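You operate a simulated robot arm through the tools that you are given. There is no shell and no other tool.

The job below is to be done with a simulated robot arm. You get a single attempt, and the scene is never put back.

TASK
Turn the foaming small pan off, stir it smooth and cover it.
Fine: no foam or brown specks; paddle back; let nothing boil over.

Only the result counts: the job must be done as asked and must still hold three seconds after the hand-in. Knocking over, shifting, dropping, spilling or breaking anything else fails it. Lids that push on must go on centred and level and be pressed home; caps that screw on are set level and turned clockwise until they are tight.

THE ROBOT
A 7-joint arm with a two-finger parallel gripper, fixed in place. Base frame: the origin is on the floor under the middle of its stand, x ahead of it, y to its left, z up; the work surface is at about z = 0.802. Readings come in m, rad, newtons and seconds.
With the tool pointing down near the work surface it reaches from about 0.36 to 0.78 m from the base axis. Its first joint turns from -2.496 to 2.496 rad. Payload 3 kg.
Tool frame: the origin (TCP) lies between the finger pads and is the grasp point; the fingertips stand 0.03 m ahead of it; z points along the fingers, y is the line along which they close. The gripper opens to 0.11 m. The fingers are 0.02 m wide and 0.01 m thick; the gripper's body (0.048 by 0.112 m) begins 0.055 m behind the TCP.
Orientation is told as [roll, pitch, yaw] about the base's x, y, z axes, in that order, counted from this pose: with the fingers straight down and closing along the base's y, the tool's x points along the base's -x, its y along +y and its z along -z.

THE INTERFACE
- The arm moves only by the tool play_rows. Its argument "series" is a list that holds one entry, the list of rows, each a list of 7 numbers: the shift along the base's x, y, z in m, then the turn, a rotation vector about the base's x, y, z in rad, then the opening in per cent of the stroke, from 0 (shut) to 100 (fully open). In form: [[[x, y, z, rx, ry, rz, fingers], ...]]. A call has 1 to 20 rows; each row is the pose to reach, as a shift and turn from the pose commanded when the call began. Rows are played at 5 a second. More than 0.05 m and 0.15 rad between two rows, or a gripper value outside its range, and nothing of the call is played. A pose out of reach is approached as far as the arm can. The call stops where the force on the tool passes 40 N (or 10 N more than at its start, if that is more) or the arm is blocked; 0.2 s more then pass. Each finger travels about 0.153 m/s and halts on what it meets, pressing with about 32 N; the grip force reading is that of the motor and also rises with nothing between the fingers. The clock runs only during rows and for 0.2 s after the last one: add rows that repeat a pose to give the fingers time. It gives the time, the measured TCP pose, the force on the tool (base axes), the opening and the grip force at its end, in the units of the frame above (readings bear some noise), with the torque about the TCP (base axes, N m) and any sound that the robot's microphone picked up.
- Cameras (640 x 400 px; columns grow to the right, rows downward): "scene" is fixed at [0.0532, 0.5011, 1.7116]; the picture's right is [-0.67, -0.75, 0.00], its down [-0.53, 0.48, -0.70] and it looks along [0.52, -0.46, -0.72] (base axes); focal length 270 px, centre (320, 200). "wrist" rides on the gripper at [0.072, 0.017, -0.103] in the tool frame; the picture's right is [-0.23, 0.97, 0.00], its down [-0.76, -0.18, -0.62] and it looks along [-0.61, -0.14, 0.78] (tool axes); focal length 222 px, centre (320, 200). There is no depth. A picture from a camera that has moved, and an enlarged one, comes with that camera's place and axes in the base frame and with its lens. The place of the scene camera against the robot may be out by one fixed shift of up to 0.018 m in any direction.
- capture(camera): a new picture of that camera. No time passes.
- lift_body(by): moves the trunk up (or, below 0, down) by that many m; the arm rides with it, the base frame stays. It gives what a move gives, with no picture.
- enlarge(camera, box): a new picture of the part [left, top, right, bottom] of that camera's present view, enlarged. No time passes.
- finish_job(): hands the job in; it is judged then, once.

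Nothing tells you positions but the pictures and the camera data. Unless the task says otherwise, let go and move clear before handing in.

The tools are called as a command line: name --argument value ..., lists and objects as JSON in quotes. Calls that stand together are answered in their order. play_rows: Moves the arm, as the interface text tells. Its arguments: {"type":"object","properties":{"series":{"type":"array","items":{"type":"array","items":{"type":"array","items":{"type":"number"}}}}},"required":["series"]} The other tools are called the same way: lift_body (by) moves the trunk up or down; capture (camera) takes a picture; enlarge (camera, box) takes an enlarged picture of a part of a camera's view; finish_job () hands the job in.

At the start:

```text
time_s: 0.0
tool_pos: [0.3771, 0.1606, 1.4571]
tool_rot: [-0.002, 0.0, 0.0]
contact_force: [0.3, 0.4, 0.3]
torque: [-0.01, 0.02, -0.03]
width: 0.11
grasp_force: 0.0
trunk travel left (down, up): [-0.428, 0.062]
```

scene: 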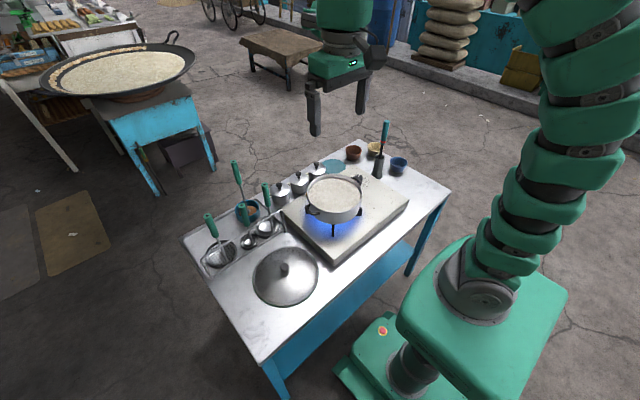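
wrist: 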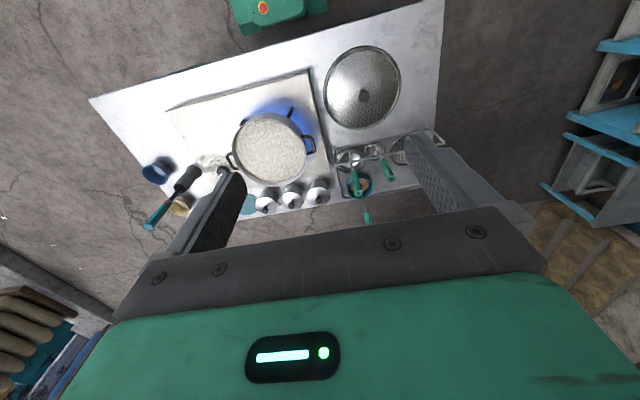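

I see a steel work table with a pan of white foaming milk on a burner block, a big lid, several ladles and small pots. I'll look closer to find the burner control, the paddle and the lid.

enlarge --camera "scene" --box '[260, 120, 420, 270]'

enlarge --camera "scene" --box '[180, 140, 340, 310]'

enlarge --camera "wrist" --box '[130, 30, 330, 230]'

enlarge --camera "wrist" --box '[300, 30, 460, 230]'

```text
2.67 times, centred on (340, 195) of scene
camera zoom: at [0.0532, 0.5011, 1.7116], right [-0.67, -0.75, 0.0], down [-0.53, 0.48, -0.7], along [0.52, -0.46, -0.72], focal length 719 px, centre (267, 213)
```

zoom: 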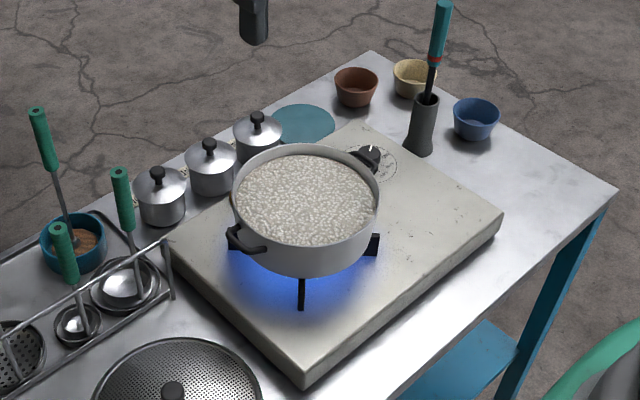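

```text
2.35 times, centred on (260, 225) of scene
camera zoom: at [0.0532, 0.5011, 1.7116], right [-0.67, -0.75, 0.0], down [-0.53, 0.48, -0.7], along [0.52, -0.46, -0.72], focal length 634 px, centre (461, 141)
```

zoom: 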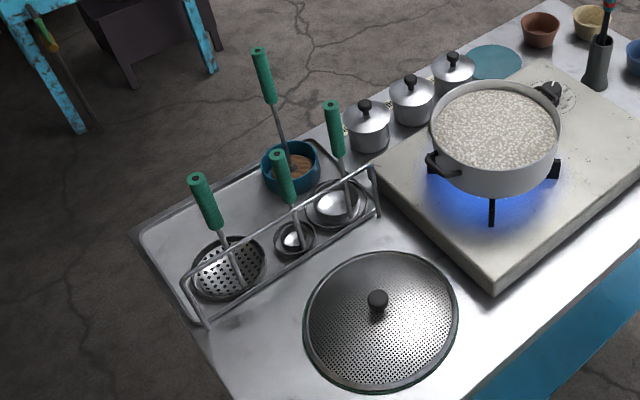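

```text
2.00 times, centred on (230, 130) of wrist
camera zoom: at [0.3025, 0.1755, 1.5608], right [0.23, 0.97, 0.0], down [0.76, -0.18, 0.62], along [0.61, -0.14, -0.78], focal length 444 px, centre (500, 340)
```

zoom: 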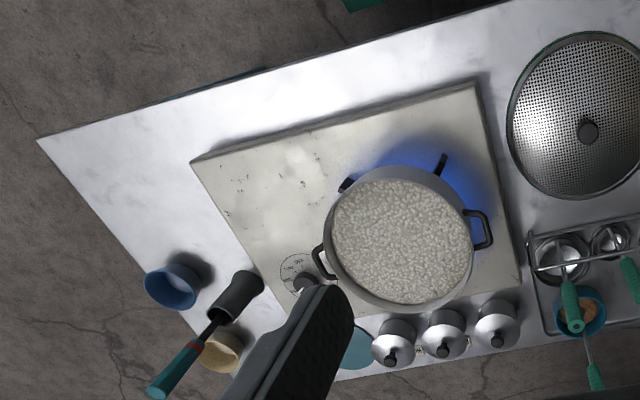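

```text
2.00 times, centred on (380, 130) of wrist
camera zoom: at [0.3025, 0.1755, 1.5608], right [0.23, 0.97, 0.0], down [0.76, -0.18, 0.62], along [0.61, -0.14, -0.78], focal length 444 px, centre (200, 340)
```

zoom: 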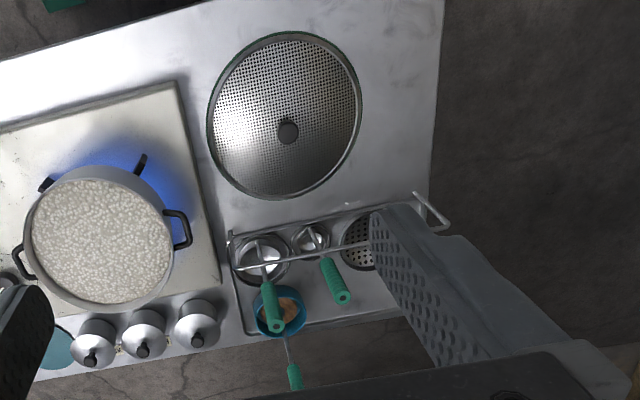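

The knob seems to be the black one beyond the pan near (0.635, -0.26), and the paddle with the red ring stands in the dark holder. I'll zoom in on the knob dial, the paddle holder and the teal disc.

enlarge --camera "scene" --box '[335, 160, 385, 195]'

enlarge --camera "wrist" --box '[190, 140, 260, 200]'

enlarge --camera "scene" --box '[310, 110, 420, 190]'

```text
11.43 times, centred on (360, 178) of scene
camera zoom: at [0.0532, 0.5011, 1.7116], right [-0.67, -0.75, 0.0], down [-0.53, 0.48, -0.7], along [0.52, -0.46, -0.72], focal length 3081 px, centre (-137, 457)
```

zoom: 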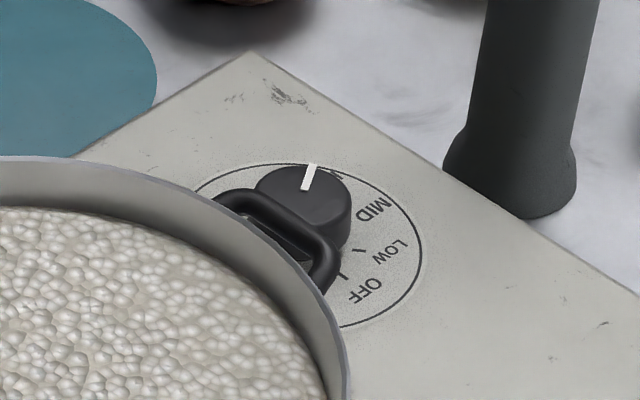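

```text
6.67 times, centred on (225, 170) of wrist
camera zoom: at [0.3025, 0.1755, 1.5608], right [0.23, 0.97, 0.0], down [0.76, -0.18, 0.62], along [0.61, -0.14, -0.78], focal length 1481 px, centre (953, 400)
```

zoom: 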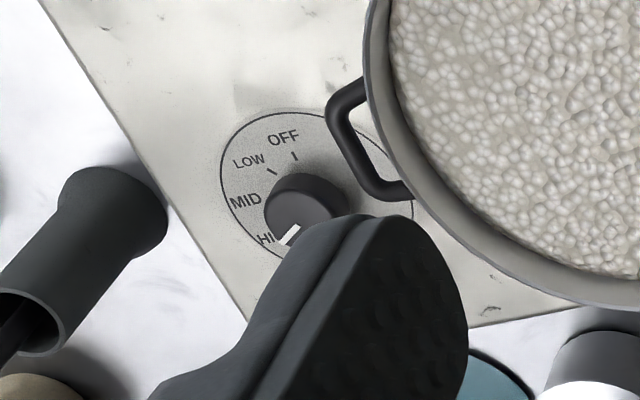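

```text
5.00 times, centred on (365, 150) of scene
camera zoom: at [0.0532, 0.5011, 1.7116], right [-0.67, -0.75, 0.0], down [-0.53, 0.48, -0.7], along [0.52, -0.46, -0.72], focal length 1348 px, centre (95, 450)
```

zoom: 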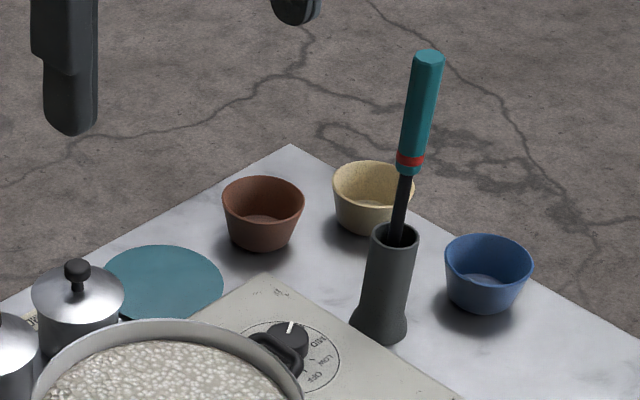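

The knob points at HI, with LOW/MID toward OFF clockwise from above. I'll go straight to a hover above the knob (~(0.635, -0.261)) with the fingers partly closed and look from there.

play_rows --series '[[[0.0198, -0.0324, -0.0259, 0, 0, 0, 60], [0.0397, -0.0649, -0.0518, 0, 0, 0, 60], [0.0595, -0.0973, -0.0778, 0, 0, 0, 60], [0.0794, -0.1297, -0.1037, 0, 0, 0, 60], [0.0992, -0.1622, -0.1296, 0, 0, 0, 60], [0.1191, -0.1946, -0.1555, 0, 0, 0, 60], [0.1389, -0.227, -0.1815, 0, 0, 0, 60], [0.1588, -0.2594, -0.2074, 0, 0, 0, 60], [0.1786, -0.2919, -0.2333, 0, 0, 0, 60], [0.1985, -0.3243, -0.2592, 0, 0, 0, 60], [0.2183, -0.3567, -0.2852, 0, 0, 0, 60], [0.2382, -0.3892, -0.3111, 0, 0, 0, 60], [0.258, -0.4216, -0.337, 0, 0, 0, 60]]]'

capture --camera "wrist"

capture --camera "scene"

```text
time_s: 2.8
tool_pos: [0.6347, -0.2629, 1.1234]
tool_rot: [-0.001, 0.0, 0.0]
contact_force: [0.3, 0.3, 0.1]
torque: [-0.07, -0.03, -0.01]
width: 0.0659
grasp_force: 0.0
trunk travel left (down, up): [-0.428, 0.062]
```

```text
taken
camera wrist: at [0.5601, -0.2464, 1.2266], right [0.23, 0.97, 0.0], down [0.76, -0.18, 0.62], along [0.61, -0.14, -0.78], focal length 222 px, centre (320, 200)
```

wrist: 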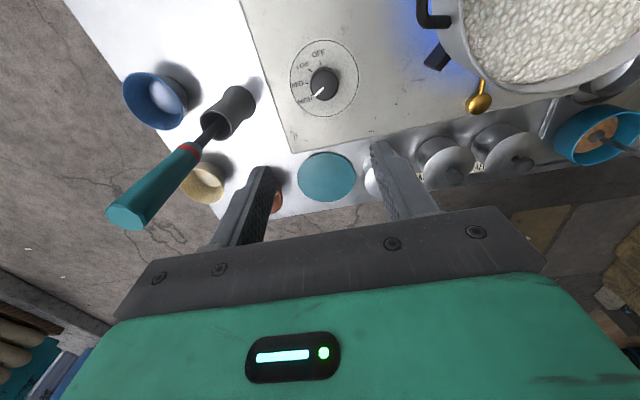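

```text
taken
```

scene: 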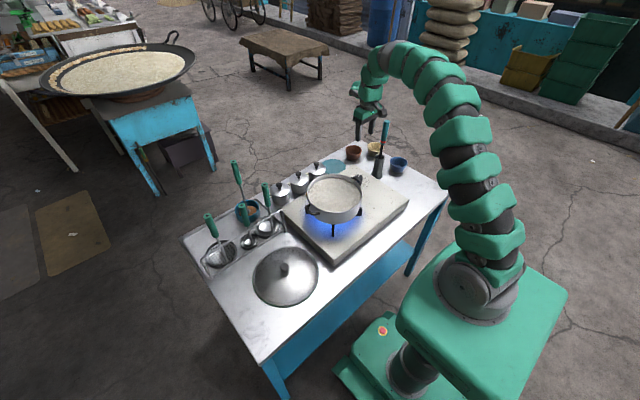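

Hover is good: the knob dial lies straight below. I'll zoom in to measure the pointer angle and to see the golden object by the pan.

enlarge --camera "wrist" --box '[280, 30, 370, 120]'

enlarge --camera "wrist" --box '[400, 0, 640, 190]'

enlarge --camera "wrist" --box '[100, 60, 270, 240]'

enlarge --camera "scene" --box '[290, 70, 430, 200]'

```text
4.44 times, centred on (325, 75) of wrist
camera zoom: at [0.5601, -0.2464, 1.2266], right [0.23, 0.97, 0.0], down [0.76, -0.18, 0.62], along [0.61, -0.14, -0.78], focal length 987 px, centre (298, 756)
```

zoom: 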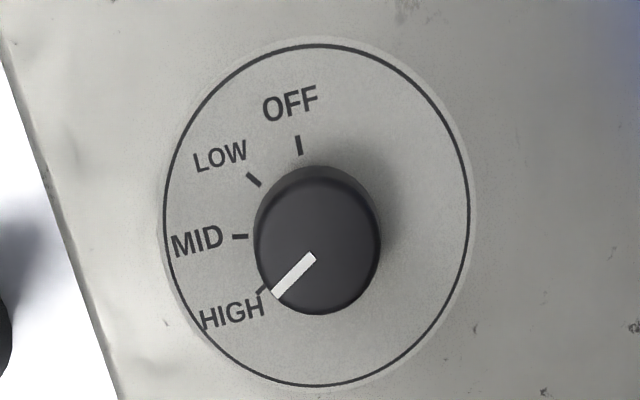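

```text
2.11 times, centred on (520, 95) of wrist
camera zoom: at [0.5601, -0.2464, 1.2266], right [0.23, 0.97, 0.0], down [0.76, -0.18, 0.62], along [0.61, -0.14, -0.78], focal length 468 px, centre (-101, 421)
```

zoom: 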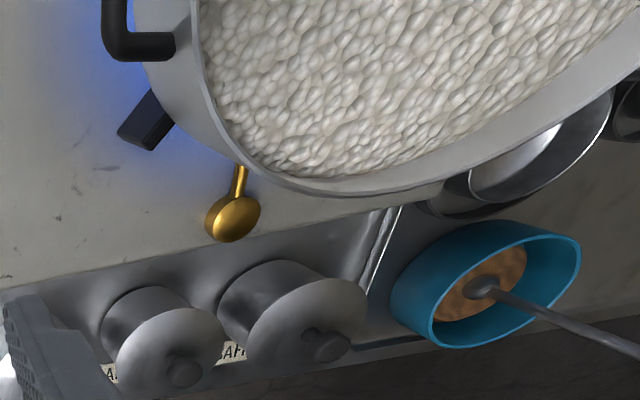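

```text
2.22 times, centred on (185, 150) of wrist
camera zoom: at [0.5601, -0.2464, 1.2266], right [0.23, 0.97, 0.0], down [0.76, -0.18, 0.62], along [0.61, -0.14, -0.78], focal length 494 px, centre (620, 311)
```

zoom: 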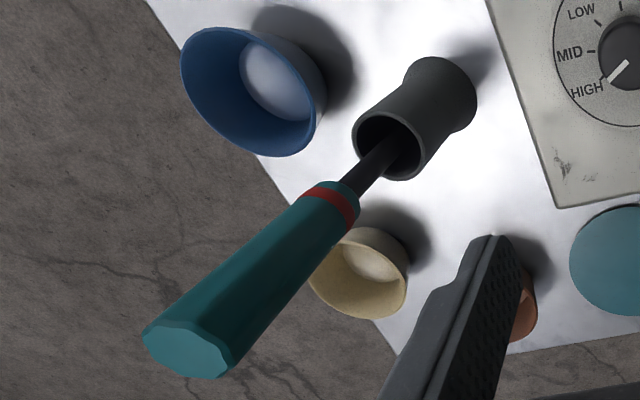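

```text
3.08 times, centred on (360, 135) of scene
camera zoom: at [0.0532, 0.5011, 1.7116], right [-0.67, -0.75, 0.0], down [-0.53, 0.48, -0.7], along [0.52, -0.46, -0.72], focal length 830 px, centre (197, 400)
```

zoom: 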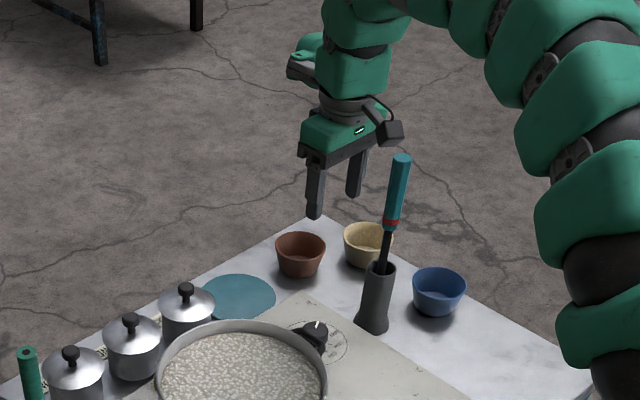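

Knob axis is about (0.632, -0.2555), top z≈0.875, dial plate z≈0.846; the pointer must turn 120° clockwise (HIGH to OFF at −x). I'll pre-rotate +60°, descend around the knob and close.

play_rows --series '[[[0, 0.002, -0.03, 0, 0, 0.15, 60], [0, 0.004, -0.06, 0, 0, 0.3, 60], [-0.001, 0.006, -0.09, 0, 0, 0.45, 60], [-0.001, 0.008, -0.12, 0, 0, 0.6, 60], [-0.001, 0.008, -0.15, 0, 0, 0.75, 60], [-0.001, 0.008, -0.18, 0, 0, 0.9, 60], [-0.001, 0.008, -0.205, 0, 0, 1.047, 60], [-0.001, 0.008, -0.225, 0, 0, 1.047, 60], [-0.001, 0.008, -0.238, 0, 0, 1.047, 60], [-0.001, 0.008, -0.238, 0, 0, 1.047, 60]]]'

capture --camera "wrist"

enlarge --camera "scene" --box '[290, 90, 430, 210]'

```text
time_s: 4.8
tool_pos: [0.6365, -0.2565, 0.8903]
tool_rot: [-0.01, 0.001, 1.048]
contact_force: [-5.6, -0.4, 19.9]
torque: [0.39, 0.86, 0.22]
width: 0.0687
grasp_force: 2.5
trunk travel left (down, up): [-0.428, 0.062]
stopped in row 10: the force on the tool passed its limit at 55 N (the readings are from after the stop); the commanded pose is now the measured one
```

```text
taken
camera wrist: at [0.5828, -0.3114, 0.9935], right [-0.73, 0.68, -0.01], down [0.53, 0.57, 0.63], along [0.43, 0.45, -0.78], focal length 222 px, centre (320, 200)
```

wrist: 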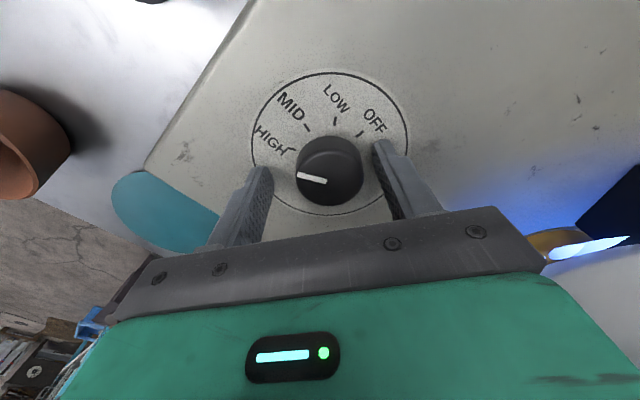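

```text
3.33 times, centred on (360, 150) of scene
camera zoom: at [0.0532, 0.5011, 1.7116], right [-0.67, -0.75, 0.0], down [-0.53, 0.48, -0.7], along [0.52, -0.46, -0.72], focal length 899 px, centre (187, 367)
```

zoom: 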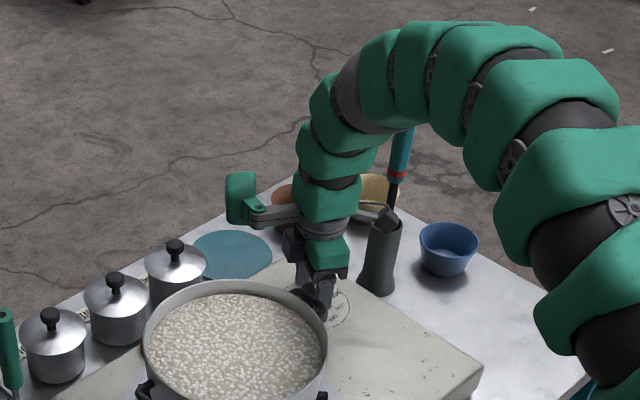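

The fingertips touched the plate (z≈0.858), straddling the knob. I'll zoom in to check centring before closing.

enlarge --camera "wrist" --box '[220, 60, 450, 230]'

```text
2.35 times, centred on (335, 145) of wrist
camera zoom: at [0.5828, -0.3114, 0.9935], right [-0.73, 0.68, -0.01], down [0.53, 0.57, 0.63], along [0.43, 0.45, -0.78], focal length 523 px, centre (285, 329)
```

zoom: 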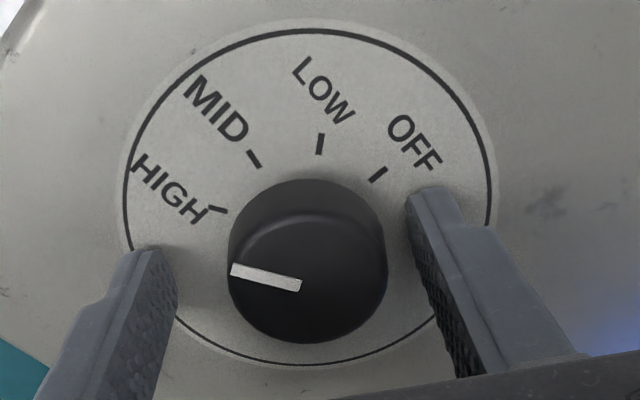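

The knob sits ~6 mm toward the right finger. I'll lift 4 mm, re-centre, and close on it.

play_rows --series '[[[-0.0035, 0.005, 0.004, 0, 0, 0, 60], [-0.0035, 0.005, 0.004, 0, 0, 0, 0], [-0.0035, 0.005, 0.004, 0, 0, 0, 0]]]'

enlarge --camera "wrist" --box '[220, 60, 450, 230]'

```text
time_s: 5.6
tool_pos: [0.6327, -0.2487, 0.892]
tool_rot: [-0.005, -0.001, 1.049]
contact_force: [-3.8, 12.5, -5.9]
torque: [0.92, -0.33, -0.07]
width: 0.0417
grasp_force: 45.5
trunk travel left (down, up): [-0.428, 0.062]
```

```text
2.35 times, centred on (335, 145) of wrist
camera zoom: at [0.5803, -0.3045, 0.995], right [-0.73, 0.68, 0.0], down [0.53, 0.57, 0.62], along [0.43, 0.45, -0.78], focal length 523 px, centre (285, 329)
```

zoom: 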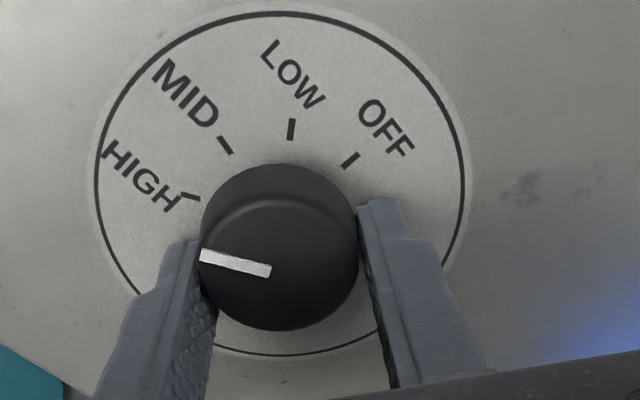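

Gripped at 0.042 m with a small side load. I'll relieve that by a 2–3 mm shift and turn 120° clockwise.

play_rows --series '[[[0, 0.0025, 0, 0, 0, 0, 0], [0, 0.0025, 0, 0, 0, -0.14, 0], [0, 0.0025, 0, 0, 0, -0.28, 0], [0, 0.0025, 0, 0, 0, -0.42, 0], [0, 0.0025, 0, 0, 0, -0.56, 0], [0, 0.0025, 0, 0, 0, -0.7, 0], [0, 0.0025, 0, 0, 0, -0.84, 0], [0, 0.0025, 0, 0, 0, -0.98, 0], [0, 0.0025, 0, 0, 0, -1.12, 0], [0, 0.0025, 0, 0, 0, -1.26, 0], [0, 0.0025, 0, 0, 0, -1.4, 0], [0, 0.0025, 0, 0, 0, -1.54, 0], [0, 0.0025, 0, 0, 0, -1.68, 0], [0, 0.0025, 0, 0, 0, -1.82, 0], [0, 0.0025, 0, 0, 0, -1.96, 0], [0, 0.0025, 0, 0, 0, -2.094, 0], [0, 0.0025, 0, 0, 0, -2.12, 0]]]'

capture --camera "wrist"

capture --camera "scene"

```text
time_s: 7.2
tool_pos: [0.636, -0.2538, 0.8912]
tool_rot: [-0.012, -0.003, 0.249]
contact_force: [12.3, -10.7, -22.2]
torque: [-0.36, -0.13, 0.1]
width: 0.0414
grasp_force: 44.4
trunk travel left (down, up): [-0.428, 0.062]
stopped in row 7: the force on the tool passed its limit at 43 N (the readings are from after the stop); the commanded pose is now the measured one
```

```text
taken
camera wrist: at [0.5595, -0.2543, 0.9949], right [-0.02, 1.0, -0.01], down [0.78, 0.02, 0.63], along [0.63, 0.0, -0.78], focal length 222 px, centre (320, 200)
```

wrist: 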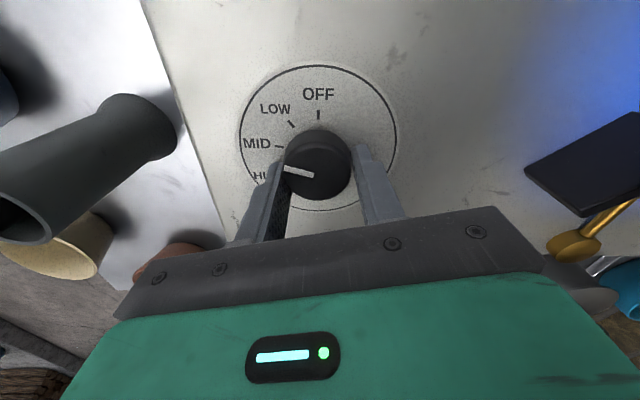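

```text
taken
```

scene: 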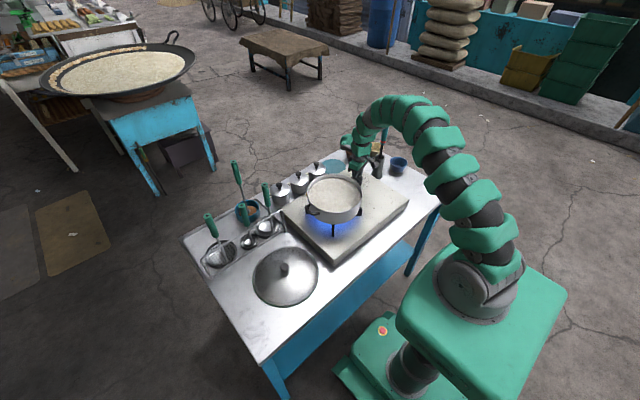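

It turned to about MID (46°) before lateral load stopped it: the fingers hold the knob ~6 mm off-axis. I'll open slightly, re-centre by about (-5.5, -2) mm and re-grip.

play_rows --series '[[[0, 0, 0.001, 0, 0, 0, 55], [0, 0, 0.001, 0, 0, 0, 55], [-0.0055, -0.0022, 0.001, 0, 0, 0, 55], [-0.0055, -0.0022, 0.001, 0, 0, 0, 55]]]'

enlarge --camera "wrist" --box '[220, 60, 450, 230]'

```text
time_s: 8.2
tool_pos: [0.629, -0.254, 0.8944]
tool_rot: [-0.012, -0.004, 0.248]
contact_force: [0.1, -0.6, -0.2]
torque: [0.02, 0.0, 0.01]
width: 0.0606
grasp_force: 0.1
trunk travel left (down, up): [-0.428, 0.062]
```

```text
2.35 times, centred on (335, 145) of wrist
camera zoom: at [0.5522, -0.2551, 0.9972], right [-0.02, 1.0, -0.01], down [0.78, 0.02, 0.63], along [0.63, 0.0, -0.78], focal length 523 px, centre (285, 329)
```

zoom: 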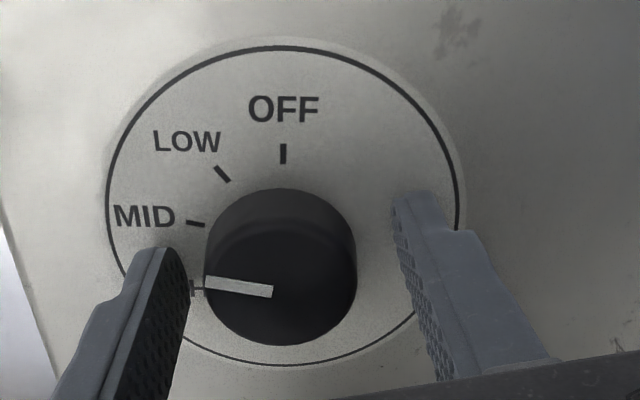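

Now the fingers are ~4–5 mm too far toward −x relative to the knob axis. I'll shift +4 mm in x, close and turn the remaining 74°.

play_rows --series '[[[0.004, 0, 0, 0, 0, 0, 55], [0.004, 0, 0, 0, 0, 0, 0], [0.004, 0, 0, 0, 0, 0, 0]]]'

enlarge --camera "wrist" --box '[220, 60, 450, 230]'

```text
time_s: 9.0
tool_pos: [0.6332, -0.2537, 0.895]
tool_rot: [-0.014, -0.006, 0.248]
contact_force: [0.1, 3.5, 1.2]
torque: [0.36, 0.16, -0.01]
width: 0.0412
grasp_force: 44.8
trunk travel left (down, up): [-0.428, 0.062]
```

```text
2.35 times, centred on (335, 145) of wrist
camera zoom: at [0.556, -0.2553, 0.9979], right [-0.02, 1.0, -0.01], down [0.78, 0.02, 0.63], along [0.63, 0.0, -0.78], focal length 523 px, centre (285, 329)
```

zoom: 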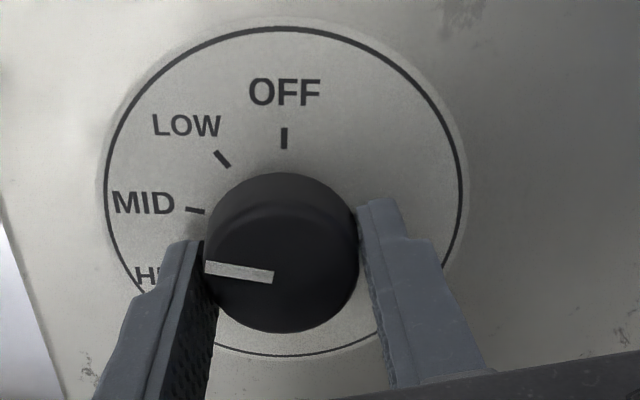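

Load is low now (3.5 N). Turning the remaining ~74° clockwise.

play_rows --series '[[[0, 0, 0, 0, 0, -0.11, 0], [0, 0, 0, 0, 0, -0.22, 0], [0, 0, 0, 0, 0, -0.33, 0], [0, 0, 0, 0, 0, -0.44, 0], [0, 0, 0, 0, 0, -0.55, 0], [0, 0, 0, 0, 0, -0.66, 0], [0, 0, 0, 0, 0, -0.77, 0], [0, 0, 0, 0, 0, -0.88, 0], [0, 0, 0, 0, 0, -0.99, 0], [0, 0, 0, 0, 0, -1.1, 0], [0, 0, 0, 0, 0, -1.2, 0], [0, 0, 0, 0, 0, -1.3, 0], [0, 0, 0, 0, 0, -1.3, 0]]]'

capture --camera "wrist"

capture --camera "scene"

```text
time_s: 11.2
tool_pos: [0.6326, -0.257, 0.8968]
tool_rot: [-0.014, -0.007, -0.828]
contact_force: [-10.2, -10.9, -5.1]
torque: [-0.75, 0.36, 0.09]
width: 0.0412
grasp_force: 45.3
trunk travel left (down, up): [-0.428, 0.062]
stopped in row 10: the force on the tool passed its limit at 43 N (the readings are from after the stop); the commanded pose is now the measured one
```

```text
taken
camera wrist: at [0.5946, -0.1917, 0.9977], right [0.87, 0.49, -0.01], down [0.39, -0.67, 0.63], along [0.3, -0.55, -0.78], focal length 222 px, centre (320, 200)
```

wrist: 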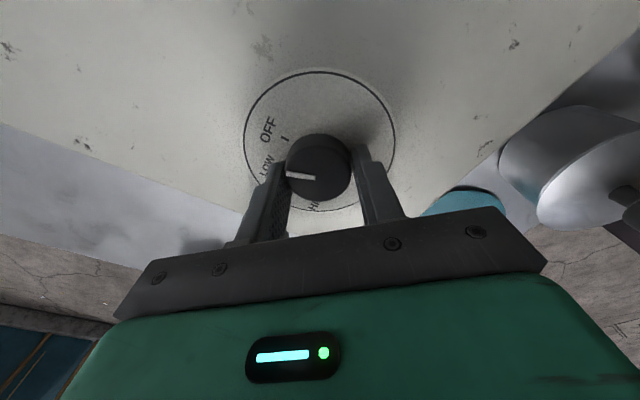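

```text
taken
```

scene: 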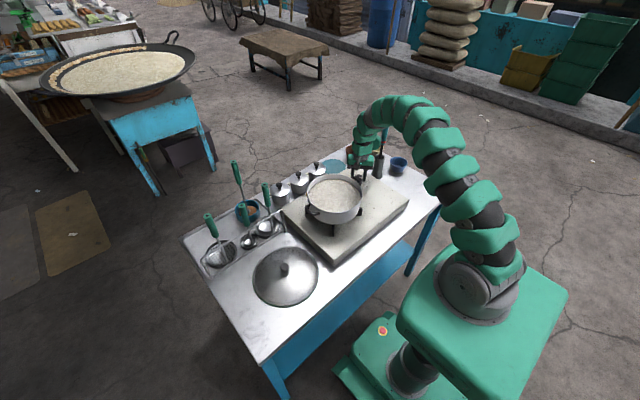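

The blue flame is already out, and about 12° remains to the OFF tick. The commanded pose is reset, so I'll turn the last bit directly.

play_rows --series '[[[-0.001, -0.001, 0, 0, 0, -0.08, 0], [-0.001, -0.0015, 0, 0, 0, -0.16, 0], [-0.001, -0.0015, 0, 0, 0, -0.215, 0], [-0.001, -0.0015, 0, 0, 0, -0.215, 0]]]'

enlarge --camera "wrist" --box '[220, 60, 450, 230]'

enlarge --camera "scene" --box '[270, 140, 410, 260]'

```text
time_s: 12.2
tool_pos: [0.6321, -0.2572, 0.8963]
tool_rot: [-0.015, -0.006, -1.043]
contact_force: [-9.6, -11.3, -10.7]
torque: [-0.78, -0.05, 0.01]
width: 0.0411
grasp_force: 45.0
trunk travel left (down, up): [-0.428, 0.062]
```

```text
2.35 times, centred on (335, 145) of wrist
camera zoom: at [0.6092, -0.186, 0.9978], right [0.96, 0.29, -0.01], down [0.24, -0.74, 0.63], along [0.18, -0.61, -0.78], focal length 523 px, centre (285, 329)
```

zoom: 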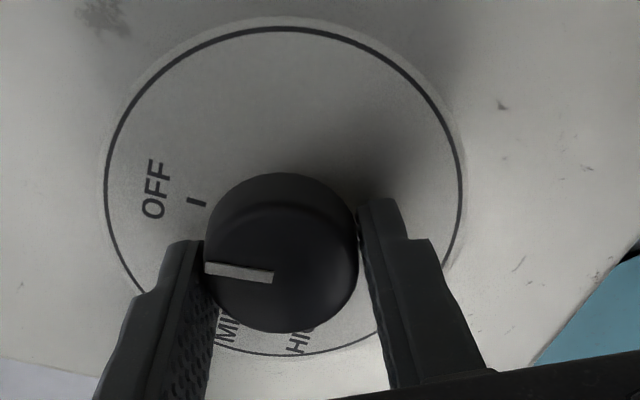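

```text
3.33 times, centred on (340, 200) of scene
camera zoom: at [0.0532, 0.5011, 1.7116], right [-0.67, -0.75, 0.0], down [-0.53, 0.48, -0.7], along [0.52, -0.46, -0.72], focal length 899 px, centre (253, 200)
```

zoom: 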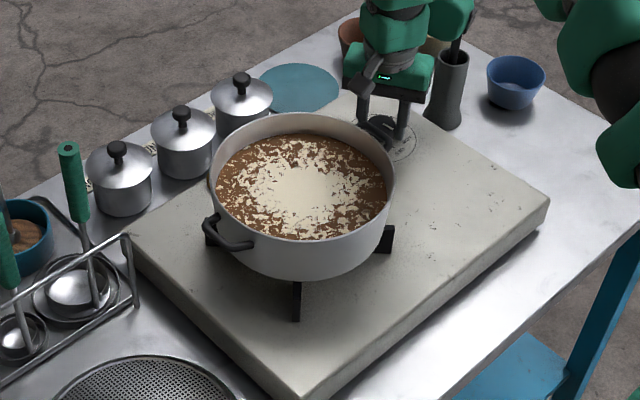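

The flame is out and the foam is sinking, with brown specks left to stir in. The pointer is still several degrees short of the OFF tick, so I'll add a little more turn, then release and rise.

play_rows --series '[[[0, 0, 0, 0, 0, -0.07, 0], [0, 0, 0, 0, 0, -0.13, 0], [0, 0, 0, 0, 0, -0.13, 0]]]'

play_rows --series '[[[0, 0, 0, 0, 0, 0, 60], [0, 0, 0, 0, 0, 0, 60], [0, 0, 0.03, 0, 0, 0, 60], [0, 0, 0.07, 0, 0, 0.1, 60], [0, 0, 0.115, 0, 0, 0.25, 60], [0, 0, 0.16, 0, 0, 0.4, 60], [0, 0, 0.205, 0, 0, 0.55, 60], [0, 0, 0.25, 0, 0, 0.7, 60], [0, 0, 0.29, 0, 0, 0.85, 60], [0, 0, 0.31, 0, 0, 1.0, 60], [0, 0, 0.31, 0, 0, 1.15, 60]]]'

capture --camera "wrist"

capture --camera "scene"

```text
time_s: 13.0
tool_pos: [0.6306, -0.2581, 0.8956]
tool_rot: [-0.014, -0.006, -1.173]
contact_force: [-15.7, -11.0, -5.8]
torque: [-0.4, 0.37, 0.69]
width: 0.0414
grasp_force: 45.0
trunk travel left (down, up): [-0.428, 0.062]
```

```text
time_s: 15.4
tool_pos: [0.6331, -0.2564, 1.2043]
tool_rot: [-0.013, -0.005, -0.018]
contact_force: [0.8, -1.0, 0.0]
torque: [0.0, 0.03, -0.02]
width: 0.0659
grasp_force: 0.1
trunk travel left (down, up): [-0.428, 0.062]
```

```text
taken
camera wrist: at [0.5582, -0.2375, 1.3076], right [0.25, 0.97, -0.01], down [0.75, -0.18, 0.63], along [0.61, -0.16, -0.78], focal length 222 px, centre (320, 200)
```

wrist: 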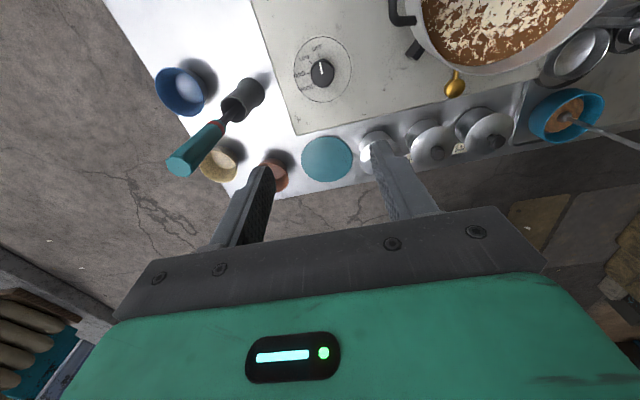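

```text
taken
```

scene: 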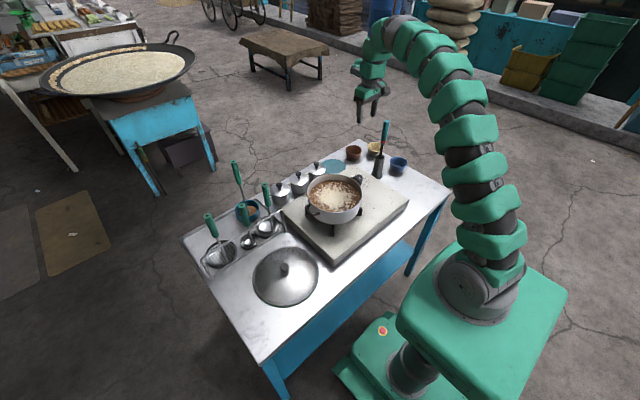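

enlarge --camera "wrist" --box '[280, 25, 370, 115]'

enlarge --camera "wrist" --box '[130, 50, 300, 200]'

enlarge --camera "scene" --box '[340, 110, 420, 190]'

enlarge --camera "scene" --box '[280, 150, 390, 250]'

```text
4.44 times, centred on (325, 70) of wrist
camera zoom: at [0.5582, -0.2375, 1.3076], right [0.25, 0.97, -0.01], down [0.75, -0.18, 0.63], along [0.61, -0.16, -0.78], focal length 987 px, centre (298, 778)
```

zoom: 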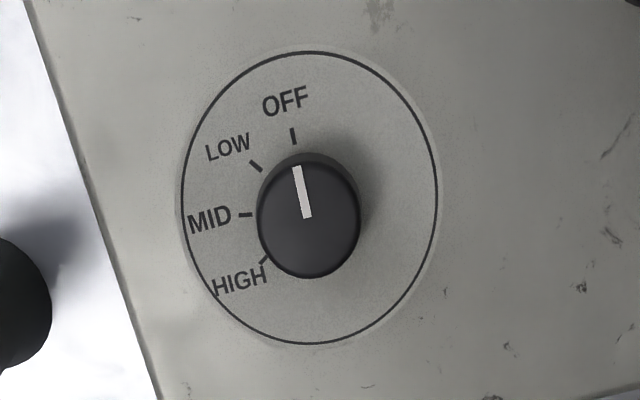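

```text
2.67 times, centred on (215, 125) of wrist
camera zoom: at [0.5582, -0.2375, 1.3076], right [0.25, 0.97, -0.01], down [0.75, -0.18, 0.63], along [0.61, -0.16, -0.78], focal length 592 px, centre (600, 400)
```

zoom: 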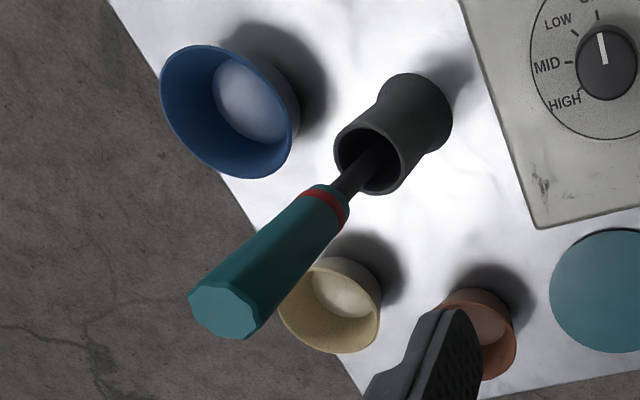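

```text
5.00 times, centred on (380, 150) of scene
camera zoom: at [0.0532, 0.5011, 1.7116], right [-0.67, -0.75, 0.0], down [-0.53, 0.48, -0.7], along [0.52, -0.46, -0.72], focal length 1348 px, centre (20, 450)
```

zoom: 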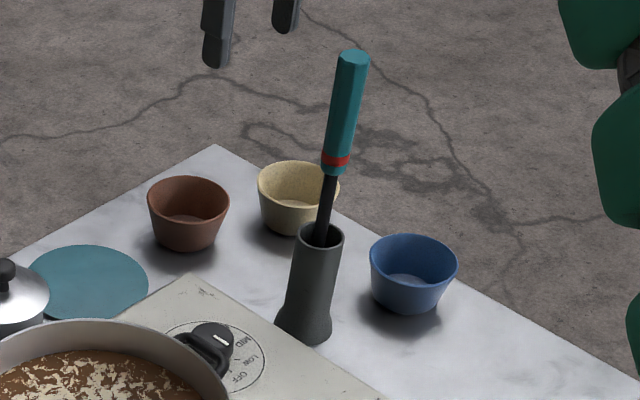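

```text
4.00 times, centred on (335, 200) of scene
camera zoom: at [0.0532, 0.5011, 1.7116], right [-0.67, -0.75, 0.0], down [-0.53, 0.48, -0.7], along [0.52, -0.46, -0.72], focal length 1078 px, centre (260, 200)
```

zoom: 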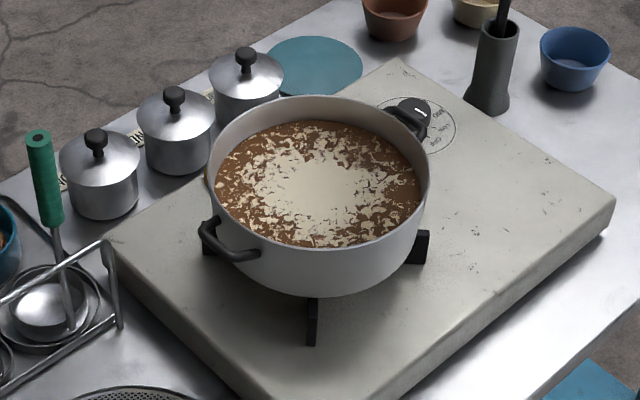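

The knob is exactly at OFF and the flame is out. The paddle stands nearly vertical in its holder at about (0.634, -0.405), handle top z≈1.11; I'll straighten the tool and hover above it.

play_rows --series '[[[0.001, -0.03, 0.004, 0.004, 0.002, 0.005, 60], [0.0015, -0.065, 0.007, 0.007, 0.003, 0.01, 60], [0.002, -0.1, 0.007, 0.01, 0.004, 0.014, 60], [0.003, -0.13, 0.007, 0.013, 0.005, 0.018, 60], [0.0036, -0.148, 0.007, 0.013, 0.005, 0.018, 60], [0.0036, -0.148, 0.007, 0.013, 0.005, 0.018, 60]]]'

capture --camera "wrist"

enlarge --camera "scene" --box '[320, 60, 450, 190]'

```text
time_s: 16.8
tool_pos: [0.6336, -0.3861, 1.21]
tool_rot: [0.0, -0.003, -0.006]
contact_force: [-1.0, -0.5, 0.5]
torque: [0.0, -0.03, 0.0]
width: 0.0662
grasp_force: 0.0
out of reach, approached as far as the arm can: row 5, 6
trunk travel left (down, up): [-0.428, 0.062]
```

```text
taken
camera wrist: at [0.5589, -0.3707, 1.3128], right [0.23, 0.97, 0.0], down [0.76, -0.18, 0.62], along [0.61, -0.14, -0.78], focal length 222 px, centre (320, 200)
```

wrist: 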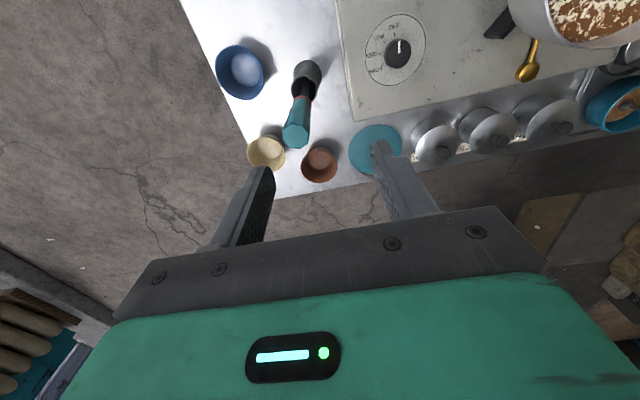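

```text
3.08 times, centred on (385, 125) of scene
camera zoom: at [0.0532, 0.5011, 1.7116], right [-0.67, -0.75, 0.0], down [-0.53, 0.48, -0.7], along [0.52, -0.46, -0.72], focal length 830 px, centre (120, 431)
```

zoom: 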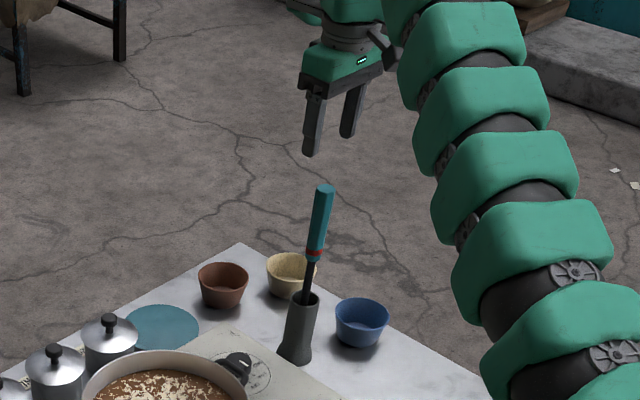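

The arm ran out of reach here at this height (r≈0.745). I'll raise the trunk to gain reach and measure the paddle more precisely.

enlarge --camera "wrist" --box '[240, 40, 360, 160]'

lift_body --by 0.06

```text
3.33 times, centred on (300, 100) of wrist
camera zoom: at [0.5589, -0.3707, 1.3128], right [0.23, 0.97, 0.0], down [0.76, -0.18, 0.62], along [0.61, -0.14, -0.78], focal length 740 px, centre (387, 533)
```

zoom: 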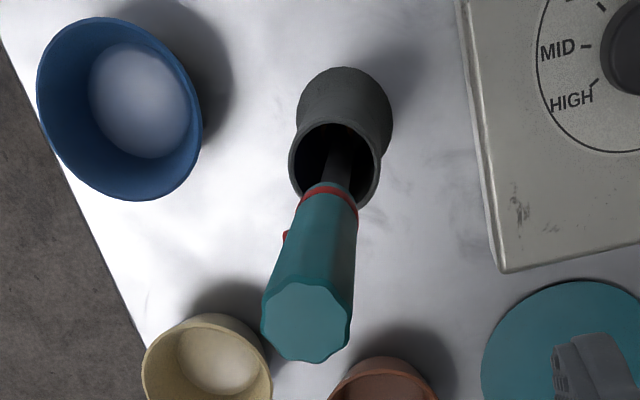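

```text
time_s: 17.8
tool_pos: [0.6328, -0.3874, 1.2704]
tool_rot: [0.0, -0.002, -0.004]
contact_force: [1.4, 0.3, -0.8]
torque: [0.01, -0.02, 0.0]
width: 0.066
grasp_force: 0.1
trunk travel left (down, up): [-0.488, 0.002]
```

The paddle handle is centred near (0.636, -0.411), nearly vertical, top z≈1.11. A null move will reveal the commanded pose after the clipped reach.

play_rows --series '[[[0, 0, 0, 0, 0, 0, 60], [0, 0, 0, 0, 0, 0, 60]]]'

```text
time_s: 18.4
tool_pos: [0.6336, -0.3867, 1.2693]
tool_rot: [0.002, -0.002, -0.005]
contact_force: [-0.4, -0.9, 0.5]
torque: [-0.01, 0.0, -0.01]
width: 0.066
grasp_force: 0.1
trunk travel left (down, up): [-0.488, 0.002]
```

The commanded pose equals the reached one. I'll descend to z≈1.17 while moving out over the handle, then check alignment.

play_rows --series '[[[0, 0, -0.04, 0, 0, 0, 60], [0.002, -0.008, -0.08, 0, 0, 0, 60], [0.004, -0.018, -0.1, 0, 0, 0.005, 60], [0.005, -0.0245, -0.105, 0, 0, 0.005, 60], [0.005, -0.0245, -0.105, 0, 0, 0.005, 60]]]'

capture --camera "wrist"

enlarge --camera "scene" --box '[330, 80, 440, 190]'

```text
time_s: 19.6
tool_pos: [0.64, -0.4108, 1.165]
tool_rot: [0.0, -0.005, 0.001]
contact_force: [-0.6, 0.0, 0.5]
torque: [0.02, -0.02, 0.03]
width: 0.0659
grasp_force: 0.2
trunk travel left (down, up): [-0.488, 0.002]
```

```text
taken
camera wrist: at [0.5642, -0.3952, 1.2679], right [0.23, 0.97, 0.0], down [0.76, -0.18, 0.63], along [0.61, -0.14, -0.78], focal length 222 px, centre (320, 200)
```

wrist: 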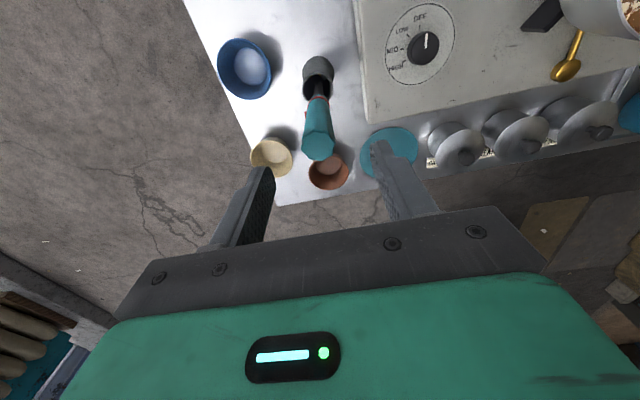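

```text
3.64 times, centred on (385, 135) of scene
camera zoom: at [0.0532, 0.5011, 1.7116], right [-0.67, -0.75, 0.0], down [-0.53, 0.48, -0.7], along [0.52, -0.46, -0.72], focal length 980 px, centre (84, 436)
```

zoom: 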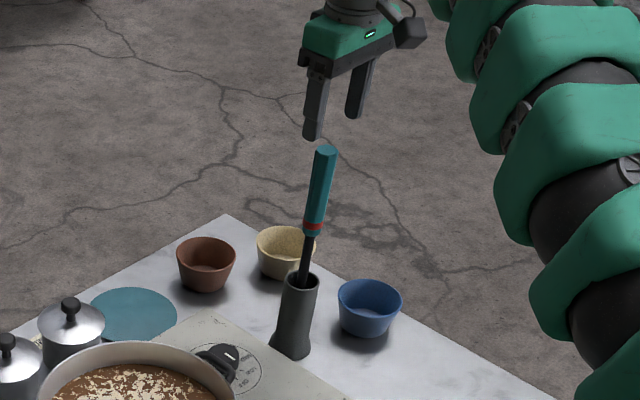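

Alignment is good (handle top at column ~318, straight under the tool). Descending to z≈1.073 and closing on the handle.

play_rows --series '[[[-0.001, 0, -0.03, 0, 0, 0, 60], [-0.001, 0, -0.06, 0, 0, 0, 60], [-0.001, 0, -0.085, 0, 0, 0, 60], [-0.001, 0, -0.092, 0, 0, 0, 60], [-0.001, 0, -0.092, 0, 0, 0, 60]]]'

capture --camera "wrist"

enlarge --camera "scene" --box '[330, 80, 440, 190]'

```text
time_s: 20.8
tool_pos: [0.636, -0.4102, 1.0733]
tool_rot: [0.0, -0.001, 0.0]
contact_force: [-0.2, 0.1, -0.2]
torque: [0.0, 0.0, 0.01]
width: 0.066
grasp_force: 0.0
trunk travel left (down, up): [-0.488, 0.002]
```

```text
taken
camera wrist: at [0.5622, -0.3943, 1.1759], right [0.23, 0.97, 0.0], down [0.76, -0.18, 0.63], along [0.61, -0.14, -0.78], focal length 222 px, centre (320, 200)
```

wrist: 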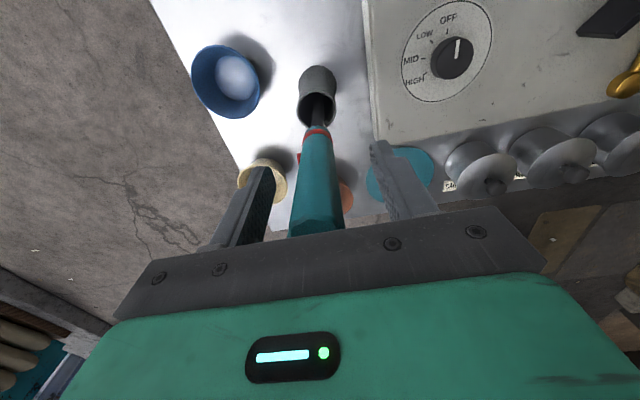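

```text
3.64 times, centred on (385, 135) of scene
camera zoom: at [0.0532, 0.5011, 1.7116], right [-0.67, -0.75, 0.0], down [-0.53, 0.48, -0.7], along [0.52, -0.46, -0.72], focal length 980 px, centre (84, 436)
```

zoom: 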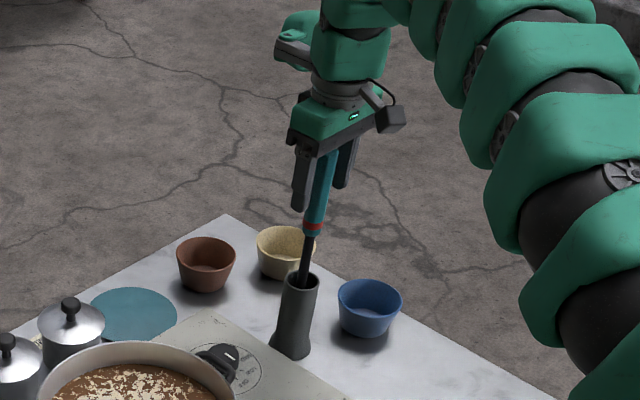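

The handle is between the pads. Closing on it.

play_rows --series '[[[0, 0, 0, 0, 0, 0, 30], [0, 0, 0, 0, 0, 0, 0], [0, 0, 0, 0, 0, 0, 0]]]'

capture --camera "wrist"

```text
time_s: 21.6
tool_pos: [0.6357, -0.4101, 1.0724]
tool_rot: [0.0, -0.003, 0.0]
contact_force: [0.0, -0.6, 1.4]
torque: [-0.11, -0.01, -0.01]
width: 0.027
grasp_force: 31.8
trunk travel left (down, up): [-0.488, 0.002]
```

```text
taken
camera wrist: at [0.5622, -0.3943, 1.176], right [0.23, 0.97, 0.0], down [0.76, -0.18, 0.62], along [0.61, -0.14, -0.78], focal length 222 px, centre (320, 200)
```

wrist: 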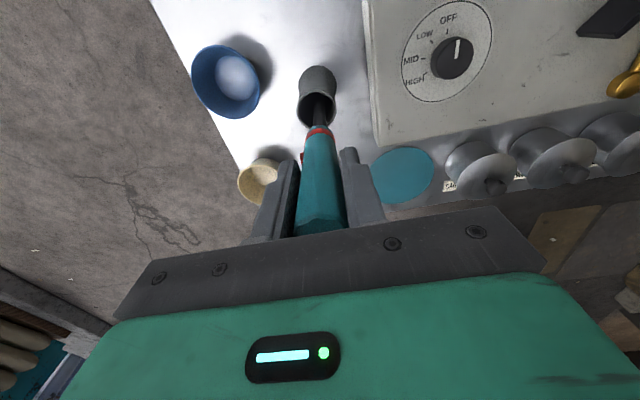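

Handle gripped (27 mm). Lifting straight up in cautious steps, since reach shrinks with height.

play_rows --series '[[[0, 0, 0.015, 0, 0, 0, 0], [0, 0, 0.035, 0, 0, 0, 0], [0, 0, 0.055, 0, 0, 0, 0], [0, 0, 0.075, 0, 0, 0, 0], [0, 0, 0.09, 0, 0, 0, 0]]]'

enlarge --camera "scene" --box '[330, 80, 440, 190]'

capture --camera "wrist"

```text
time_s: 22.8
tool_pos: [0.6365, -0.4132, 1.1631]
tool_rot: [0.0, -0.002, -0.001]
contact_force: [0.7, 0.0, -1.9]
torque: [-0.01, 0.04, 0.01]
width: 0.0271
grasp_force: 32.4
trunk travel left (down, up): [-0.488, 0.002]
```

```text
3.64 times, centred on (385, 135) of scene
camera zoom: at [0.0532, 0.5011, 1.7116], right [-0.67, -0.75, 0.0], down [-0.53, 0.48, -0.7], along [0.52, -0.46, -0.72], focal length 980 px, centre (84, 436)
```

zoom: 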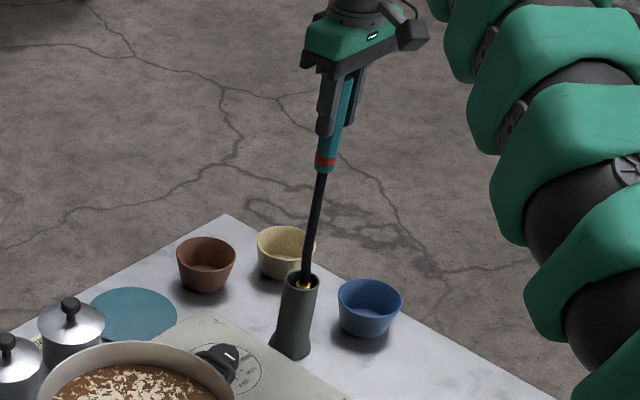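

```text
taken
camera wrist: at [0.562, -0.3967, 1.266], right [0.23, 0.97, 0.0], down [0.76, -0.18, 0.62], along [0.61, -0.14, -0.78], focal length 222 px, centre (320, 200)
```

wrist: 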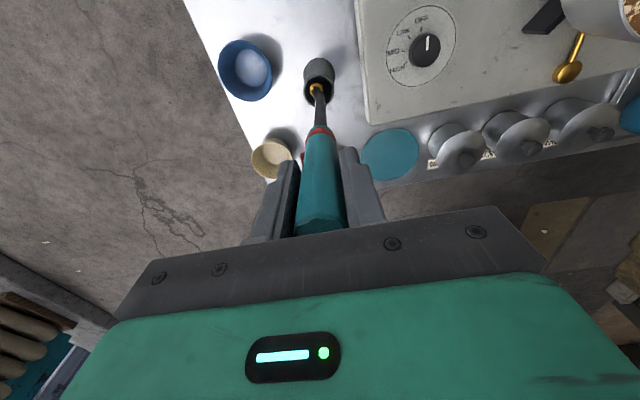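

A brass-coloured blade is just emerging at the holder rim. I'll lift further in small steps.

play_rows --series '[[[0, 0, 0.015, 0, 0, 0, 0], [0, 0, 0.03, 0, 0, 0, 0]]]'

enlarge --camera "wrist" --box '[240, 30, 380, 170]'

enlarge --camera "scene" --box '[350, 120, 430, 190]'

```text
time_s: 23.4
tool_pos: [0.638, -0.412, 1.1931]
tool_rot: [-0.001, -0.004, 0.0]
contact_force: [-0.2, 1.2, -1.0]
torque: [0.04, 0.01, 0.02]
width: 0.0271
grasp_force: 32.1
trunk travel left (down, up): [-0.488, 0.002]
```

```text
2.86 times, centred on (310, 100) of wrist
camera zoom: at [0.5629, -0.396, 1.2967], right [0.23, 0.97, 0.0], down [0.76, -0.18, 0.63], along [0.61, -0.14, -0.78], focal length 635 px, centre (349, 486)
```

zoom: 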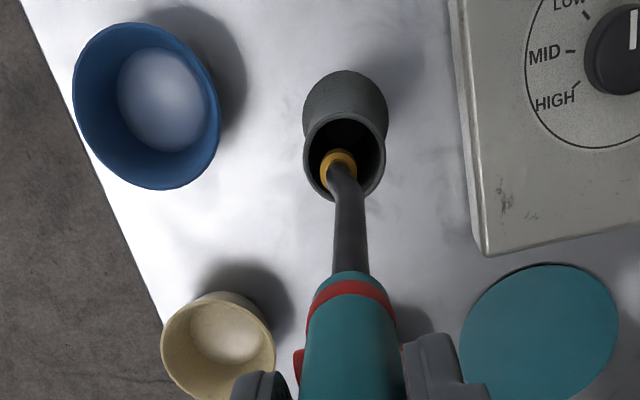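

```text
5.71 times, centred on (390, 155) of scene
camera zoom: at [0.0532, 0.5011, 1.7116], right [-0.67, -0.75, 0.0], down [-0.53, 0.48, -0.7], along [0.52, -0.46, -0.72], focal length 1540 px, centre (-80, 457)
```

zoom: 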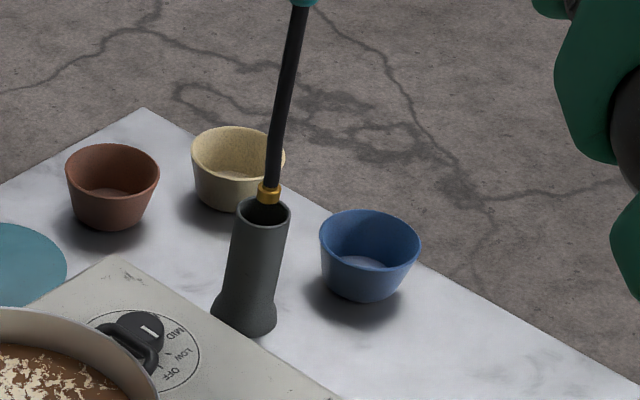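

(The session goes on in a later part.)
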